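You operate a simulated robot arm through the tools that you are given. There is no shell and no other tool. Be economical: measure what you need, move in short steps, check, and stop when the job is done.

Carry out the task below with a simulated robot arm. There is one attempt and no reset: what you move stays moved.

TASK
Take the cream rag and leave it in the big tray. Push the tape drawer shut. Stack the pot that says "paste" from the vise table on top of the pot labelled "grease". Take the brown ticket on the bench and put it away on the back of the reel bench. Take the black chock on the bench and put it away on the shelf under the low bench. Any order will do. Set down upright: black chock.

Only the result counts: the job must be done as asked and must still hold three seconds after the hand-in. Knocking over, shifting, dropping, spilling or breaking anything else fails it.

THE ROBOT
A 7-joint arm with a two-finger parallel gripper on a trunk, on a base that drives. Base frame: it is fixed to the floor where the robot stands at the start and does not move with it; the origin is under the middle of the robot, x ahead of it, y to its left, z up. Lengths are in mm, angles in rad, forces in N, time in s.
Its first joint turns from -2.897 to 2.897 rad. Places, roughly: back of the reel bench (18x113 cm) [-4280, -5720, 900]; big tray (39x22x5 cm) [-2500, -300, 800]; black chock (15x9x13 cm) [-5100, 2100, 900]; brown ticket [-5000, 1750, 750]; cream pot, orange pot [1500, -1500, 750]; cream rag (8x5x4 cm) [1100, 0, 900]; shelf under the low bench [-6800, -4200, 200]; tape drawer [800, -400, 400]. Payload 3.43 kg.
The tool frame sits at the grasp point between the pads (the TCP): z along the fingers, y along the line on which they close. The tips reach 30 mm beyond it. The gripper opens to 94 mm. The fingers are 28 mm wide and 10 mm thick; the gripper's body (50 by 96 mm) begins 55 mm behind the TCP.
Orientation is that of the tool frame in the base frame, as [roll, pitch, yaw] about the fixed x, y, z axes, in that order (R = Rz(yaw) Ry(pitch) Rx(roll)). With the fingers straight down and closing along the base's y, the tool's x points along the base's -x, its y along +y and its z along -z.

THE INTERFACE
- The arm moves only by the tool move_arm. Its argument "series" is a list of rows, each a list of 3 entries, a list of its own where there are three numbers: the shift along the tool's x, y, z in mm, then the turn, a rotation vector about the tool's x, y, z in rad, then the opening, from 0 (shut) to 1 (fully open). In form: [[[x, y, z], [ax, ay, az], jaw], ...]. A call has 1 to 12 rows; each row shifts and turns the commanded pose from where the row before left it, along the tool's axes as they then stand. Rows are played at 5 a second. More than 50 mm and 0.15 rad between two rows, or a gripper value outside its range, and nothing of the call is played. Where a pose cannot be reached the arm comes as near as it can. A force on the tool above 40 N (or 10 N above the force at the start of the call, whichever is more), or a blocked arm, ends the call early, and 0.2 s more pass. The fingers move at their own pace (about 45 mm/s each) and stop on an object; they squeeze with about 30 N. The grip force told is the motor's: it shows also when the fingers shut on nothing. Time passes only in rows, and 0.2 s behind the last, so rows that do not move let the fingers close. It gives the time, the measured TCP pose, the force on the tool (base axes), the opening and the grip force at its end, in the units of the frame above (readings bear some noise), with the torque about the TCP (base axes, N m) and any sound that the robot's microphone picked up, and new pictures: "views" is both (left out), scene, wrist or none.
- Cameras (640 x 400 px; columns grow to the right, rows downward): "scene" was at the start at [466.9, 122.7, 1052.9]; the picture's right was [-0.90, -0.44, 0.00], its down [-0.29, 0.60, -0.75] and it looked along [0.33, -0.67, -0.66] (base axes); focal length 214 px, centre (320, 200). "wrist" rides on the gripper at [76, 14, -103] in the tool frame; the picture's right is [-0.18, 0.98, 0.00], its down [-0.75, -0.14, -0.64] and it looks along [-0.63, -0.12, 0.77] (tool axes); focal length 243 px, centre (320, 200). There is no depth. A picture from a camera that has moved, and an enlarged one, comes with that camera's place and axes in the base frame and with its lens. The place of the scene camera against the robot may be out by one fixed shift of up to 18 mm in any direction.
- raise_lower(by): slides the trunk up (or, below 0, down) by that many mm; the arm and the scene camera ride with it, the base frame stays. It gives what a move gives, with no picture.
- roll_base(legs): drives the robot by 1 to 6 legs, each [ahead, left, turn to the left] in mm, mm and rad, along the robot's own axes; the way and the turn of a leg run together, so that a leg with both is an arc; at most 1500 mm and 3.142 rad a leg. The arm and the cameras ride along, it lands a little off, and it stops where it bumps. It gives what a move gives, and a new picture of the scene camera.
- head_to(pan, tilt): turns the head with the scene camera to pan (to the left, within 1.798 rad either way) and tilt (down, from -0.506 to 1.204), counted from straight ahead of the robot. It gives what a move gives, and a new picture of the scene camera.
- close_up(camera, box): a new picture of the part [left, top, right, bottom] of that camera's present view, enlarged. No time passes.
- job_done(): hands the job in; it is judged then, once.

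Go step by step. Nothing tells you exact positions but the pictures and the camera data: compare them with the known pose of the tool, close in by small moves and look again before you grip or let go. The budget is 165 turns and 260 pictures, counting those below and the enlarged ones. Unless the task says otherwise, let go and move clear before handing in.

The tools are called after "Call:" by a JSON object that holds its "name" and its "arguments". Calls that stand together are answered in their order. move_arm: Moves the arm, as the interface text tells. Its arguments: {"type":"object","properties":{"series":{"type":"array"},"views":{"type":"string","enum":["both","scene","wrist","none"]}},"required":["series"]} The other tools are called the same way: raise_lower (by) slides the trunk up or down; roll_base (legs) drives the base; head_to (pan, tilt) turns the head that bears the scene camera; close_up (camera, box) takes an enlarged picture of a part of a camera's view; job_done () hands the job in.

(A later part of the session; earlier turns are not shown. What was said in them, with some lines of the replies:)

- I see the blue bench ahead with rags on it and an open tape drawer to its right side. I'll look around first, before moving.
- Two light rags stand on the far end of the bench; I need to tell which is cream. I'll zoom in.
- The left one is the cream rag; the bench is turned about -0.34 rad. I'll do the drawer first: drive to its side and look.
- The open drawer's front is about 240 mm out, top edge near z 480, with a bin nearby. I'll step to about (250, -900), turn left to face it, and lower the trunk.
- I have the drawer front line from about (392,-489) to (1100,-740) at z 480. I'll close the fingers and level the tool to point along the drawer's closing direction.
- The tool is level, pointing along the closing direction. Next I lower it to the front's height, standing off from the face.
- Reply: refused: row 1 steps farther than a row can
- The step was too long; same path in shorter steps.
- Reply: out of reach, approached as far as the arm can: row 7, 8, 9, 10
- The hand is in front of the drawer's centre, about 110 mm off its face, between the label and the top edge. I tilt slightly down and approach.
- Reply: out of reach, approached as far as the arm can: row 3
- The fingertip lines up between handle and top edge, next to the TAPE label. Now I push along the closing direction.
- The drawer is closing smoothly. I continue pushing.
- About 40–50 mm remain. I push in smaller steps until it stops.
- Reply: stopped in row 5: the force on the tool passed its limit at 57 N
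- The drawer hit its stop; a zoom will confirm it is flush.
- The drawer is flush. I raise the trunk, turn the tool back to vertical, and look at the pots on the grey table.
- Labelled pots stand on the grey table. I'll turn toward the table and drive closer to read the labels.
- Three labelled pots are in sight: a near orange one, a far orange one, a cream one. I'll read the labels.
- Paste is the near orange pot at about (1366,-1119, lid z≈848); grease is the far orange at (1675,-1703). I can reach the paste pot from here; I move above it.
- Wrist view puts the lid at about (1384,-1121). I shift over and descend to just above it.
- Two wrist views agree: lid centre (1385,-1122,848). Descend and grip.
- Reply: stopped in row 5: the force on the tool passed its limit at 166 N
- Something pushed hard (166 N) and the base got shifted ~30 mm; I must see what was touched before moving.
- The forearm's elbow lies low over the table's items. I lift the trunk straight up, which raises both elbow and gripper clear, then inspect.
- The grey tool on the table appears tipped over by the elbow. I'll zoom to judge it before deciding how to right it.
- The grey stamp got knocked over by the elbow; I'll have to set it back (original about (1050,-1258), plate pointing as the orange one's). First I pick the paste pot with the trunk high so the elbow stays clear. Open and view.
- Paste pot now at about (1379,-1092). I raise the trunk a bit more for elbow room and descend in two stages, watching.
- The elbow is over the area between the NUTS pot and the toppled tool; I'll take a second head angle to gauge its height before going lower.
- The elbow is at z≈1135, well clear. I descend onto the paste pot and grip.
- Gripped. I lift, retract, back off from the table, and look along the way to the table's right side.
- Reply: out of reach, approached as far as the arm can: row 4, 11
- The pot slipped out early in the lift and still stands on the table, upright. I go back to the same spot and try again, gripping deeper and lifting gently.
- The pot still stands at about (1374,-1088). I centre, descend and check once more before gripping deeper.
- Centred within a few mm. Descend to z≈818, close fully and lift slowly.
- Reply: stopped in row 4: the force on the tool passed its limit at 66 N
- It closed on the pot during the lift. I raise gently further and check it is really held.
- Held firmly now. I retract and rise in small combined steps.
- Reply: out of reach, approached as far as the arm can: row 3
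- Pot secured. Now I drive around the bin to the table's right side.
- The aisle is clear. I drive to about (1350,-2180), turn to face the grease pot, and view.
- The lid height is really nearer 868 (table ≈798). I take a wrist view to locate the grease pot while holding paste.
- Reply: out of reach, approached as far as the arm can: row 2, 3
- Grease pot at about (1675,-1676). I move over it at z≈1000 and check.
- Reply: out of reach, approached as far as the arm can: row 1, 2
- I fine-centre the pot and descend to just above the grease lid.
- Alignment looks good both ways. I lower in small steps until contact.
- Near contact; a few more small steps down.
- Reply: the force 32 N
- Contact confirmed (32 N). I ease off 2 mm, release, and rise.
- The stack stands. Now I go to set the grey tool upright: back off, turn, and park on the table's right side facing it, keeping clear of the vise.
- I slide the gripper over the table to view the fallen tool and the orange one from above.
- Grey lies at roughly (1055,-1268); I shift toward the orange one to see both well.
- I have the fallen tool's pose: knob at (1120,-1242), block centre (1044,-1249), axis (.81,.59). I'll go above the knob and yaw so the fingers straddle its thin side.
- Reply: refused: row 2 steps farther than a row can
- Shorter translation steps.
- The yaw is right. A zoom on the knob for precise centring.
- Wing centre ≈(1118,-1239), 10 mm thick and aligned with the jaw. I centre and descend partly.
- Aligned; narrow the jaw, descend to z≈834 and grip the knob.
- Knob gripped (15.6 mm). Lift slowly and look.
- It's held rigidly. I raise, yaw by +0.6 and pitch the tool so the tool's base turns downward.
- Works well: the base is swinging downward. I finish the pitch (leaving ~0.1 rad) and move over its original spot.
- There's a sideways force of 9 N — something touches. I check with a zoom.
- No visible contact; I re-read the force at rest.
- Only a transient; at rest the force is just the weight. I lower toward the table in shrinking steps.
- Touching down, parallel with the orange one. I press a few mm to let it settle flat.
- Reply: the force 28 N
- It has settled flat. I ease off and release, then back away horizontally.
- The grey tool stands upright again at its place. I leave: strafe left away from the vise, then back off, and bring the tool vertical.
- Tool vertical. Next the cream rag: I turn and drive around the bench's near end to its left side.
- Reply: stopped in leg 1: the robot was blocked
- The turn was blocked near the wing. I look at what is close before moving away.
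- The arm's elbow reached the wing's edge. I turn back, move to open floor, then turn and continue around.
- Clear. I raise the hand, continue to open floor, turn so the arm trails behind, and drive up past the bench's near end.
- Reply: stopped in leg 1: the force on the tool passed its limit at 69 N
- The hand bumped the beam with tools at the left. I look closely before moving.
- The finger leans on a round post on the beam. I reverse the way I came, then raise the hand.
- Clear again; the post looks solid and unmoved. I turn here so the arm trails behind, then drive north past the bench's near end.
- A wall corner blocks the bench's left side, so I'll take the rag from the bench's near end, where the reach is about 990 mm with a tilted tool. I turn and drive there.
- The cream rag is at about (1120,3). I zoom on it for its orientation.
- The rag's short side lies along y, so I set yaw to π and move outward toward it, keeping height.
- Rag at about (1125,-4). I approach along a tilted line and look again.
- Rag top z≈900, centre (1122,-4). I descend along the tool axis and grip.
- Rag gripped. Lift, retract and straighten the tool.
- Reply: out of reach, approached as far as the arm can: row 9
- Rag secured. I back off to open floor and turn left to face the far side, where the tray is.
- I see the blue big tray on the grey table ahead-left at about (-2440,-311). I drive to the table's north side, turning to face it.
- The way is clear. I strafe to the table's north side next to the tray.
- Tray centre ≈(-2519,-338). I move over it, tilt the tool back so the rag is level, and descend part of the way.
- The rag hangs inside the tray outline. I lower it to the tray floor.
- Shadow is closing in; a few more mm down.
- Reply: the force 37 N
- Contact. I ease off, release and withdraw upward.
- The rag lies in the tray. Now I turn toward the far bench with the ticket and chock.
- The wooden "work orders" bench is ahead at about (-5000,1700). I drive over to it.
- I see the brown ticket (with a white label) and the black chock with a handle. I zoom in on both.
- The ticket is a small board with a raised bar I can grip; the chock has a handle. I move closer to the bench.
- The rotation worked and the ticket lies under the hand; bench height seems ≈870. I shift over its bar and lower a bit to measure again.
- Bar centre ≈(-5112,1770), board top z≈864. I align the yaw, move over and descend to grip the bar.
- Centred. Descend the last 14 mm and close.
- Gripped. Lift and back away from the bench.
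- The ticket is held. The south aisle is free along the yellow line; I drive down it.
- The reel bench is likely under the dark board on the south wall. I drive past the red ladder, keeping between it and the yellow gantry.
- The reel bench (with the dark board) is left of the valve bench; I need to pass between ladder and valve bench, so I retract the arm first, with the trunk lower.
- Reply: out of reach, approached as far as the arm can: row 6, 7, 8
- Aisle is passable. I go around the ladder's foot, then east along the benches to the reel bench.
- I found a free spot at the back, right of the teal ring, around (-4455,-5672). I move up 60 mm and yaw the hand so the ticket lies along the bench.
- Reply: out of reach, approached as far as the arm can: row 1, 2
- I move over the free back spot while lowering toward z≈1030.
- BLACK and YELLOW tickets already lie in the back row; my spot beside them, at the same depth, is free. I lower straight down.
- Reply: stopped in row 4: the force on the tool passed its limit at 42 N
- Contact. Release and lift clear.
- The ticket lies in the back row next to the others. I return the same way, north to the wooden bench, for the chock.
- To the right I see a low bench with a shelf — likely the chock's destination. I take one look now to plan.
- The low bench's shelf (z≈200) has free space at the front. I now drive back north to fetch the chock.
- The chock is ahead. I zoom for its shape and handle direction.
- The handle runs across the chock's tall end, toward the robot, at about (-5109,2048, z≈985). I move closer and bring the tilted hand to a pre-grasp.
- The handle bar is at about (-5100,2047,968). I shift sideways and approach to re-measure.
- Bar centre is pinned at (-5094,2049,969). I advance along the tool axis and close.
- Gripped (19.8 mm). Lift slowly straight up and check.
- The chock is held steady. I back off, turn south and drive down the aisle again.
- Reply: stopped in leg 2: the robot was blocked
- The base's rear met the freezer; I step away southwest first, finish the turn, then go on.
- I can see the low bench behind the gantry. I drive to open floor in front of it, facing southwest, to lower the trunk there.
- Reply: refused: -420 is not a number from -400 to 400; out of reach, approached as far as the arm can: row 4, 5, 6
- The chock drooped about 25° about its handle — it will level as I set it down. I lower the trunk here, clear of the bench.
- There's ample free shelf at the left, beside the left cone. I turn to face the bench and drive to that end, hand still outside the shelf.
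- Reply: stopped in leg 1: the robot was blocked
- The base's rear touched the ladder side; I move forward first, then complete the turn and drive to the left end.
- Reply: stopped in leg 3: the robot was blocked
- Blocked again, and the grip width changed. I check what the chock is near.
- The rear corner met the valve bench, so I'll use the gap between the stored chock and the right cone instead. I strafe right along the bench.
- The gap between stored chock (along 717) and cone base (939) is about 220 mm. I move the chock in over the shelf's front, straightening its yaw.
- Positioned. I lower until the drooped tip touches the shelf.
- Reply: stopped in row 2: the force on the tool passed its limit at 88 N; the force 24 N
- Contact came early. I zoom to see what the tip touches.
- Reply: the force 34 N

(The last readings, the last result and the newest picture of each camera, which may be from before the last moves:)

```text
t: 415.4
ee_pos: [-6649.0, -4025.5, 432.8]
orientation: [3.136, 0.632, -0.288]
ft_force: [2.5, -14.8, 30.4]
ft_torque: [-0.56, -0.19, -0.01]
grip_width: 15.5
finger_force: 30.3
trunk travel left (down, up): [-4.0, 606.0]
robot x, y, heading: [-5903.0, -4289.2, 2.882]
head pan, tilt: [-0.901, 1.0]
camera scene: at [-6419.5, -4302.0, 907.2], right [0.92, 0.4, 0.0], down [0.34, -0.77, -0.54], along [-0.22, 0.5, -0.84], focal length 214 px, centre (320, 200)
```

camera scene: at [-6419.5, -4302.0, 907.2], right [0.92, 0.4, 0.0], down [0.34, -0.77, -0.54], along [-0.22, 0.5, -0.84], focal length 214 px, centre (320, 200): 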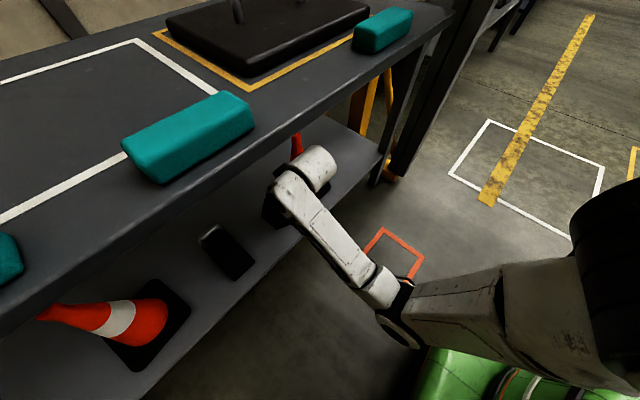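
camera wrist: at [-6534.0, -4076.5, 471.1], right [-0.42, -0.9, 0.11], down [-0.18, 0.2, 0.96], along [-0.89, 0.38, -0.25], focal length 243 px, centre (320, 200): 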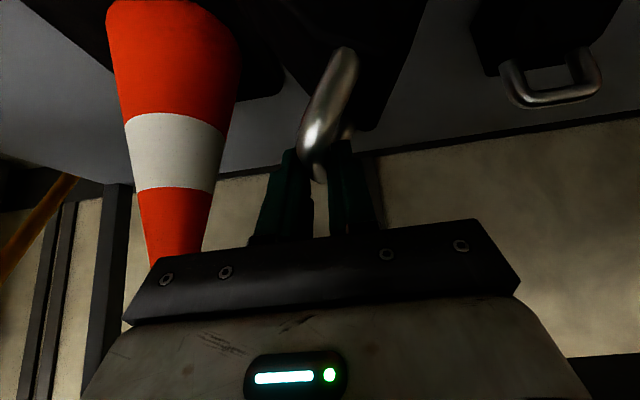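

The tip is touching the cone's base. I lift, shift 65 mm south away from it, and check.

Call:
{"name": "move_arm", "arguments": {"series": [[[-12, 0, -17], [0, 0, 0], 0], [[-12, 0, -17], [0, 0, 0], 0], [[0, 33, 0], [0, 0, 0], 0], [[0, 32, 0], [0, 0, 0], 0]], "views": "both"}}

```text
t: 416.4
ee_pos: [-6665.6, -4087.8, 472.3]
orientation: [3.141, 0.623, -0.291]
ft_force: [0.3, 0.7, -8.0]
ft_torque: [0.11, -0.03, -0.01]
grip_width: 15.7
finger_force: 30.4
trunk travel left (down, up): [-4.0, 606.0]
robot x, y, heading: [-5901.3, -4291.2, 2.885]
head pan, tilt: [-0.901, 1.0]
camera scene: at [-6420.1, -4301.3, 906.5], right [0.92, 0.4, 0.0], down [0.34, -0.77, -0.54], along [-0.22, 0.5, -0.84], focal length 214 px, centre (320, 200)
camera wrist: at [-6551.6, -4138.6, 510.8], right [-0.42, -0.9, 0.11], down [-0.18, 0.2, 0.96], along [-0.89, 0.39, -0.25], focal length 243 px, centre (320, 200)
```

scene: 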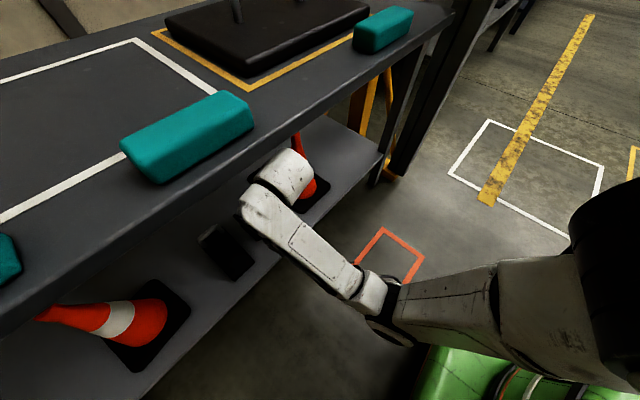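
wrist: 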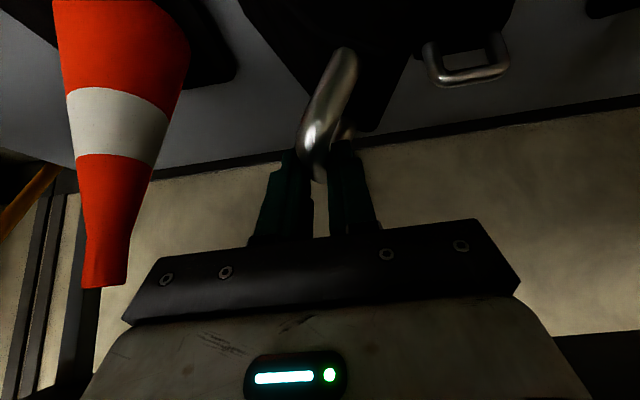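

I'd rather level the chock by rolling the hand about the handle's axis. I try that here, at height.

Call:
{"name": "move_arm", "arguments": {"series": [[[0, 0, 0], [0.11, 0, -0.08], 0], [[0, 0, 0], [0.11, 0, -0.08], 0], [[0, 0, 0], [0.11, 0, -0.08], 0], [[0, 0, 0], [0.11, 0, -0.08], 0]], "views": "both"}}

```text
t: 417.4
ee_pos: [-6664.7, -4088.5, 472.6]
orientation: [-2.503, 0.525, 0.073]
ft_force: [-0.1, 0.4, -7.2]
ft_torque: [-0.3, 0.09, 0.01]
grip_width: 15.8
finger_force: 30.1
trunk travel left (down, up): [-4.0, 606.0]
robot x, y, heading: [-5900.0, -4291.5, 2.884]
head pan, tilt: [-0.901, 1.0]
camera scene: at [-6420.1, -4301.4, 906.5], right [0.92, 0.4, 0.0], down [0.34, -0.77, -0.54], along [-0.22, 0.49, -0.84], focal length 214 px, centre (320, 200)
camera wrist: at [-6556.6, -4154.5, 498.1], right [-0.4, -0.82, -0.42], down [-0.33, -0.29, 0.9], along [-0.86, 0.49, -0.15], focal length 243 px, centre (320, 200)
```

scene: 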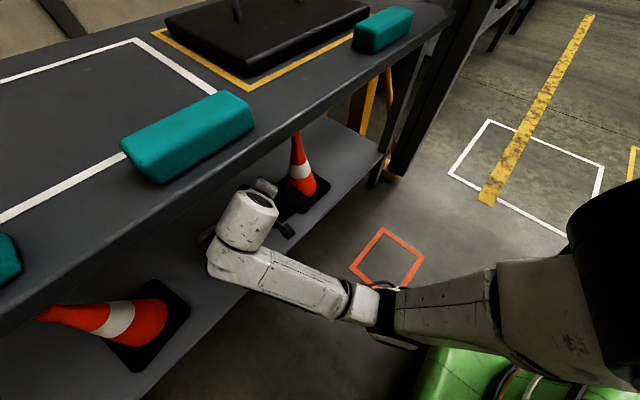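
wrist: 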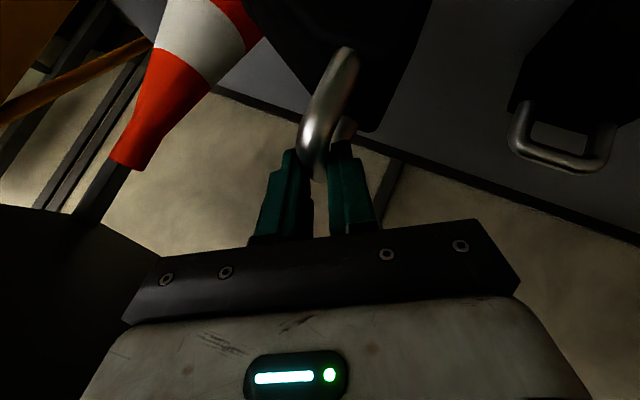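

Rolling worked; the torque reading says the chock is about level. I shift 40 mm south to centre it in the gap, then descend.

Call:
{"name": "move_arm", "arguments": {"series": [[[-6, 17, -8], [0, 0, 0], 0], [[-6, 17, -8], [0, 0, 0], 0], [[12, 13, 17], [0, 0, 0], 0], [[12, 13, 17], [0, 0, 0], 0], [[12, 13, 17], [0, 0, 0], 0]], "views": "both"}}

```text
t: 418.6
ee_pos: [-6678.1, -4126.4, 398.5]
orientation: [-2.502, 0.527, 0.069]
ft_force: [-0.3, -0.3, -7.4]
ft_torque: [-0.26, 0.11, -0.01]
grip_width: 15.6
finger_force: 29.7
trunk travel left (down, up): [-4.0, 606.0]
robot x, y, heading: [-5903.0, -4289.4, 2.881]
head pan, tilt: [-0.901, 1.0]
camera scene: at [-6420.1, -4301.5, 906.6], right [0.92, 0.4, 0.0], down [0.34, -0.77, -0.54], along [-0.22, 0.49, -0.84], focal length 214 px, centre (320, 200)
camera wrist: at [-6570.0, -4193.1, 423.6], right [-0.4, -0.82, -0.41], down [-0.33, -0.29, 0.9], along [-0.86, 0.49, -0.15], focal length 243 px, centre (320, 200)
```

scene: 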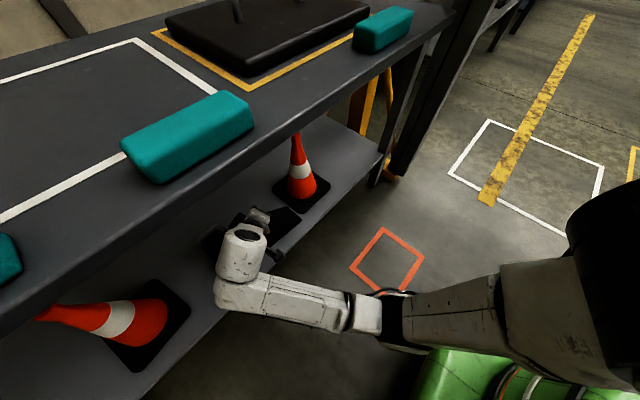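
wrist: 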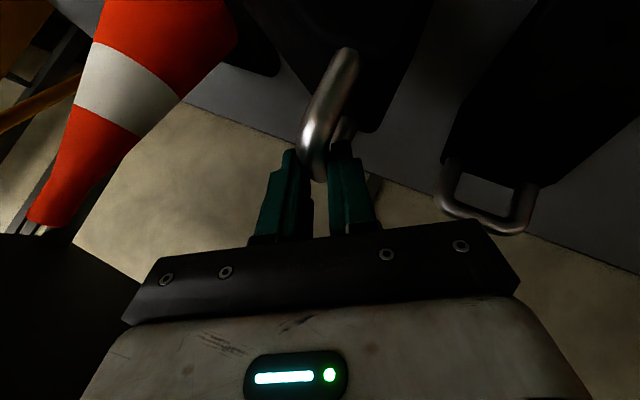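

Call:
{"name": "close_up", "arguments": {"camera": "scene", "box": [180, 150, 340, 250]}}

```text
4.00 times, centred on (260, 200) of scene
camera zoom: at [-6420.1, -4301.5, 906.6], right [0.92, 0.4, 0.0], down [0.34, -0.77, -0.54], along [-0.22, 0.49, -0.84], focal length 858 px, centre (560, 200)
```

zoom: 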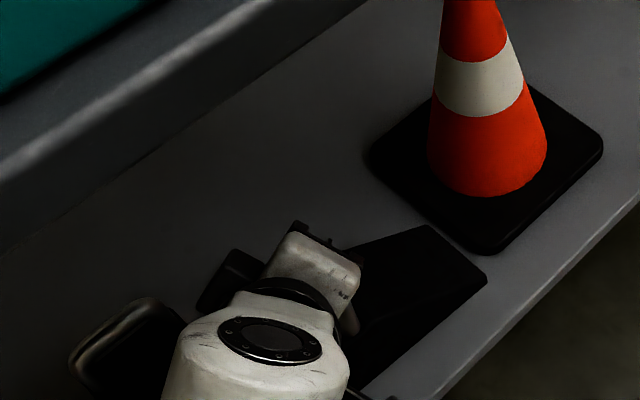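

The chock is level with its thin end toward the cone, well clear. I move 32 mm further in and go down.

Call:
{"name": "move_arm", "arguments": {"series": [[[-26, 0, 19], [0, 0, 0], 0], [[10, 10, 14], [0, 0, 0], 0], [[10, 10, 14], [0, 0, 0], 0], [[3, 3, 4], [0, 0, 0], 0], [[3, 3, 4], [0, 0, 0], 0]], "views": "none"}}

Call:
{"name": "close_up", "arguments": {"camera": "scene", "box": [180, 150, 340, 250]}}

```text
t: 419.4
ee_pos: [-6712.2, -4117.9, 367.5]
orientation: [-2.491, 0.537, 0.079]
ft_force: [9.8, -2.9, 12.9]
ft_torque: [-0.15, -0.64, 0.03]
grip_width: 15.8
finger_force: 30.0
trunk travel left (down, up): [-4.0, 606.0]
robot x, y, heading: [-5903.5, -4291.0, 2.883]
head pan, tilt: [-0.901, 1.0]
stopped in row 4: the force on the tool passed its limit at 49 N (the readings are from after the stop); the commanded pose is now the measured one
```

```text
4.00 times, centred on (260, 200) of scene
camera zoom: at [-6419.4, -4302.4, 907.1], right [0.92, 0.4, 0.0], down [0.34, -0.77, -0.54], along [-0.22, 0.49, -0.84], focal length 858 px, centre (560, 200)
```

zoom: 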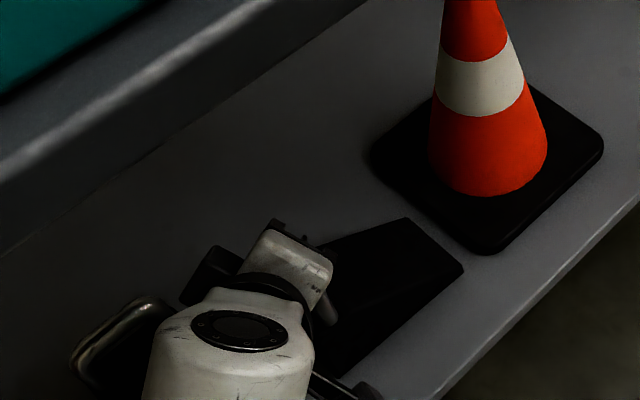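

Contact on the shelf (z≈250). I ease off slightly and open the fingers.

Call:
{"name": "move_arm", "arguments": {"series": [[[-1, -1, -1], [0, 0, 0], 0], [[0, 0, 0], [0, 0, 0], 0.25], [[0, 0, 0], [0, 0, 0], 0.35], [[0, 0, 0], [0, 0, 0], 0.35]], "views": "wrist"}}

Call:
{"name": "close_up", "arguments": {"camera": "scene", "box": [180, 150, 340, 250]}}

```text
t: 420.4
ee_pos: [-6713.2, -4118.1, 368.6]
orientation: [-2.492, 0.536, 0.08]
ft_force: [0.6, 0.1, 0.4]
ft_torque: [-0.01, -0.01, 0.03]
grip_width: 32.8
finger_force: 0.0
trunk travel left (down, up): [-4.0, 606.0]
robot x, y, heading: [-5903.0, -4296.8, 2.886]
head pan, tilt: [-0.901, 1.0]
camera wrist: at [-6603.8, -4184.6, 391.8], right [-0.4, -0.82, -0.42], down [-0.32, -0.3, 0.9], along [-0.86, 0.49, -0.14], focal length 243 px, centre (320, 200)
```

wrist: 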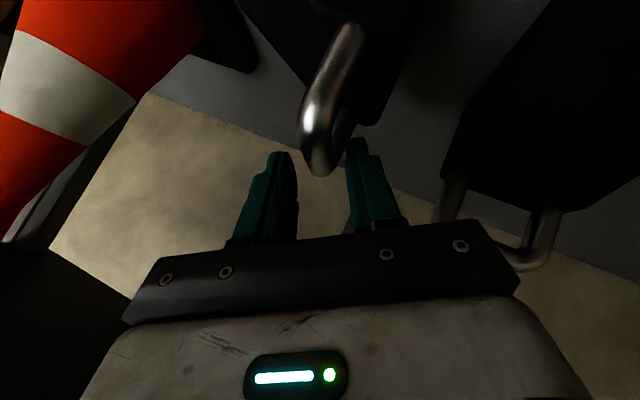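

```text
4.00 times, centred on (260, 200) of scene
camera zoom: at [-6419.9, -4302.2, 906.6], right [0.92, 0.4, 0.0], down [0.34, -0.77, -0.54], along [-0.22, 0.49, -0.84], focal length 858 px, centre (560, 200)
```

zoom: 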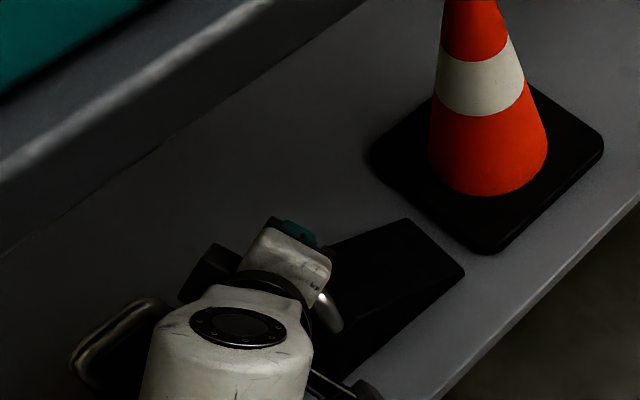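

Released; the chock stands on its base. I withdraw along the tool axis.

Call:
{"name": "move_arm", "arguments": {"series": [[[0, 0, -15], [0, 0, 0], 0.5], [[0, 0, -25], [0, 0, 0], 0.5], [[5, 0, -30], [0, 0, 0], 0.5], [[20, 0, -30], [0, 0, 0], 0.5], [[25, 0, -30], [0, 0, 0], 0.5], [[30, 0, -20], [0, 0, 0], 0.5], [[35, 0, -10], [0, 0, 0], 0.5]], "views": "both"}}

```text
t: 422.0
ee_pos: [-6544.0, -4200.9, 417.8]
orientation: [-2.492, 0.535, 0.08]
ft_force: [0.6, 0.3, -0.2]
ft_torque: [-0.01, 0.01, 0.01]
grip_width: 47.0
finger_force: 0.0
trunk travel left (down, up): [-4.0, 606.0]
robot x, y, heading: [-5905.9, -4294.2, 2.884]
head pan, tilt: [-0.901, 1.0]
camera scene: at [-6419.9, -4302.3, 906.6], right [0.92, 0.4, 0.0], down [0.34, -0.77, -0.54], along [-0.22, 0.49, -0.84], focal length 214 px, centre (320, 200)
camera wrist: at [-6434.5, -4267.5, 441.8], right [-0.4, -0.82, -0.42], down [-0.32, -0.3, 0.9], along [-0.86, 0.49, -0.14], focal length 243 px, centre (320, 200)
```

scene: 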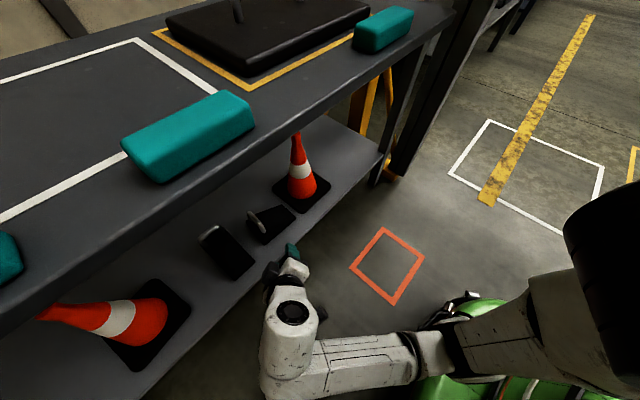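
wrist: 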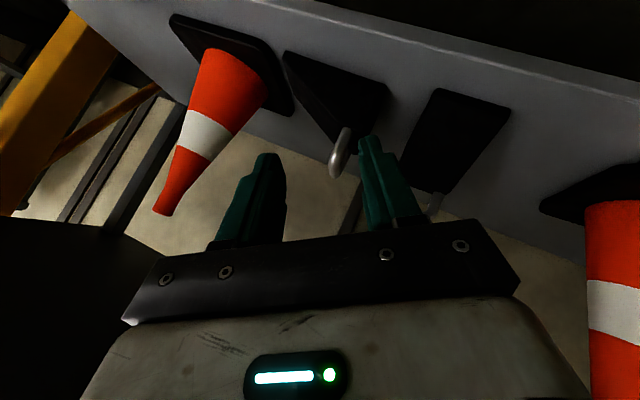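

The chock stands upright on the low shelf between the stored chock and the cone, and the hand is clear. All five jobs are done, so I hand in.

Call:
{"name": "job_done", "arguments": {}}

```text
The job is handed in.
```

I finished and handed in all five tasks, but I knocked over one unrelated object along the way, which may fail the job.

**The five tasks:**
- **Cream rag:** it is in the big tray.
- **Tape drawer:** it is shut and looked flush with the bench.
- **Paste pot:** it is standing on top of the grease pot.
- **Brown ticket:** it is lying at the back of the reel bench, beside the BLACK and YELLOW tickets.
- **Black chock:** it is upright on the shelf under the low bench, between another black chock and a cone.

**Possible problems:**
- **Grey stamp on the vise table:** my elbow tipped it over. I stood it back up at roughly its original spot, but I estimated that spot from earlier pictures, so it may be about 10 mm off.
- **Cone on the low-bench shelf:** the chock pressed hard on it (about 88 N) while I was lowering it. The cone stayed standing, but it may have shifted slightly.
- **Bumps while driving:** I touched a post on the beam beside the wing. I was also blocked four times, probably by the wing edge, the freezer, the ladder and the valve bench. Nothing visibly moved, but I couldn't look back at the freezer, the ladder or the valve bench.
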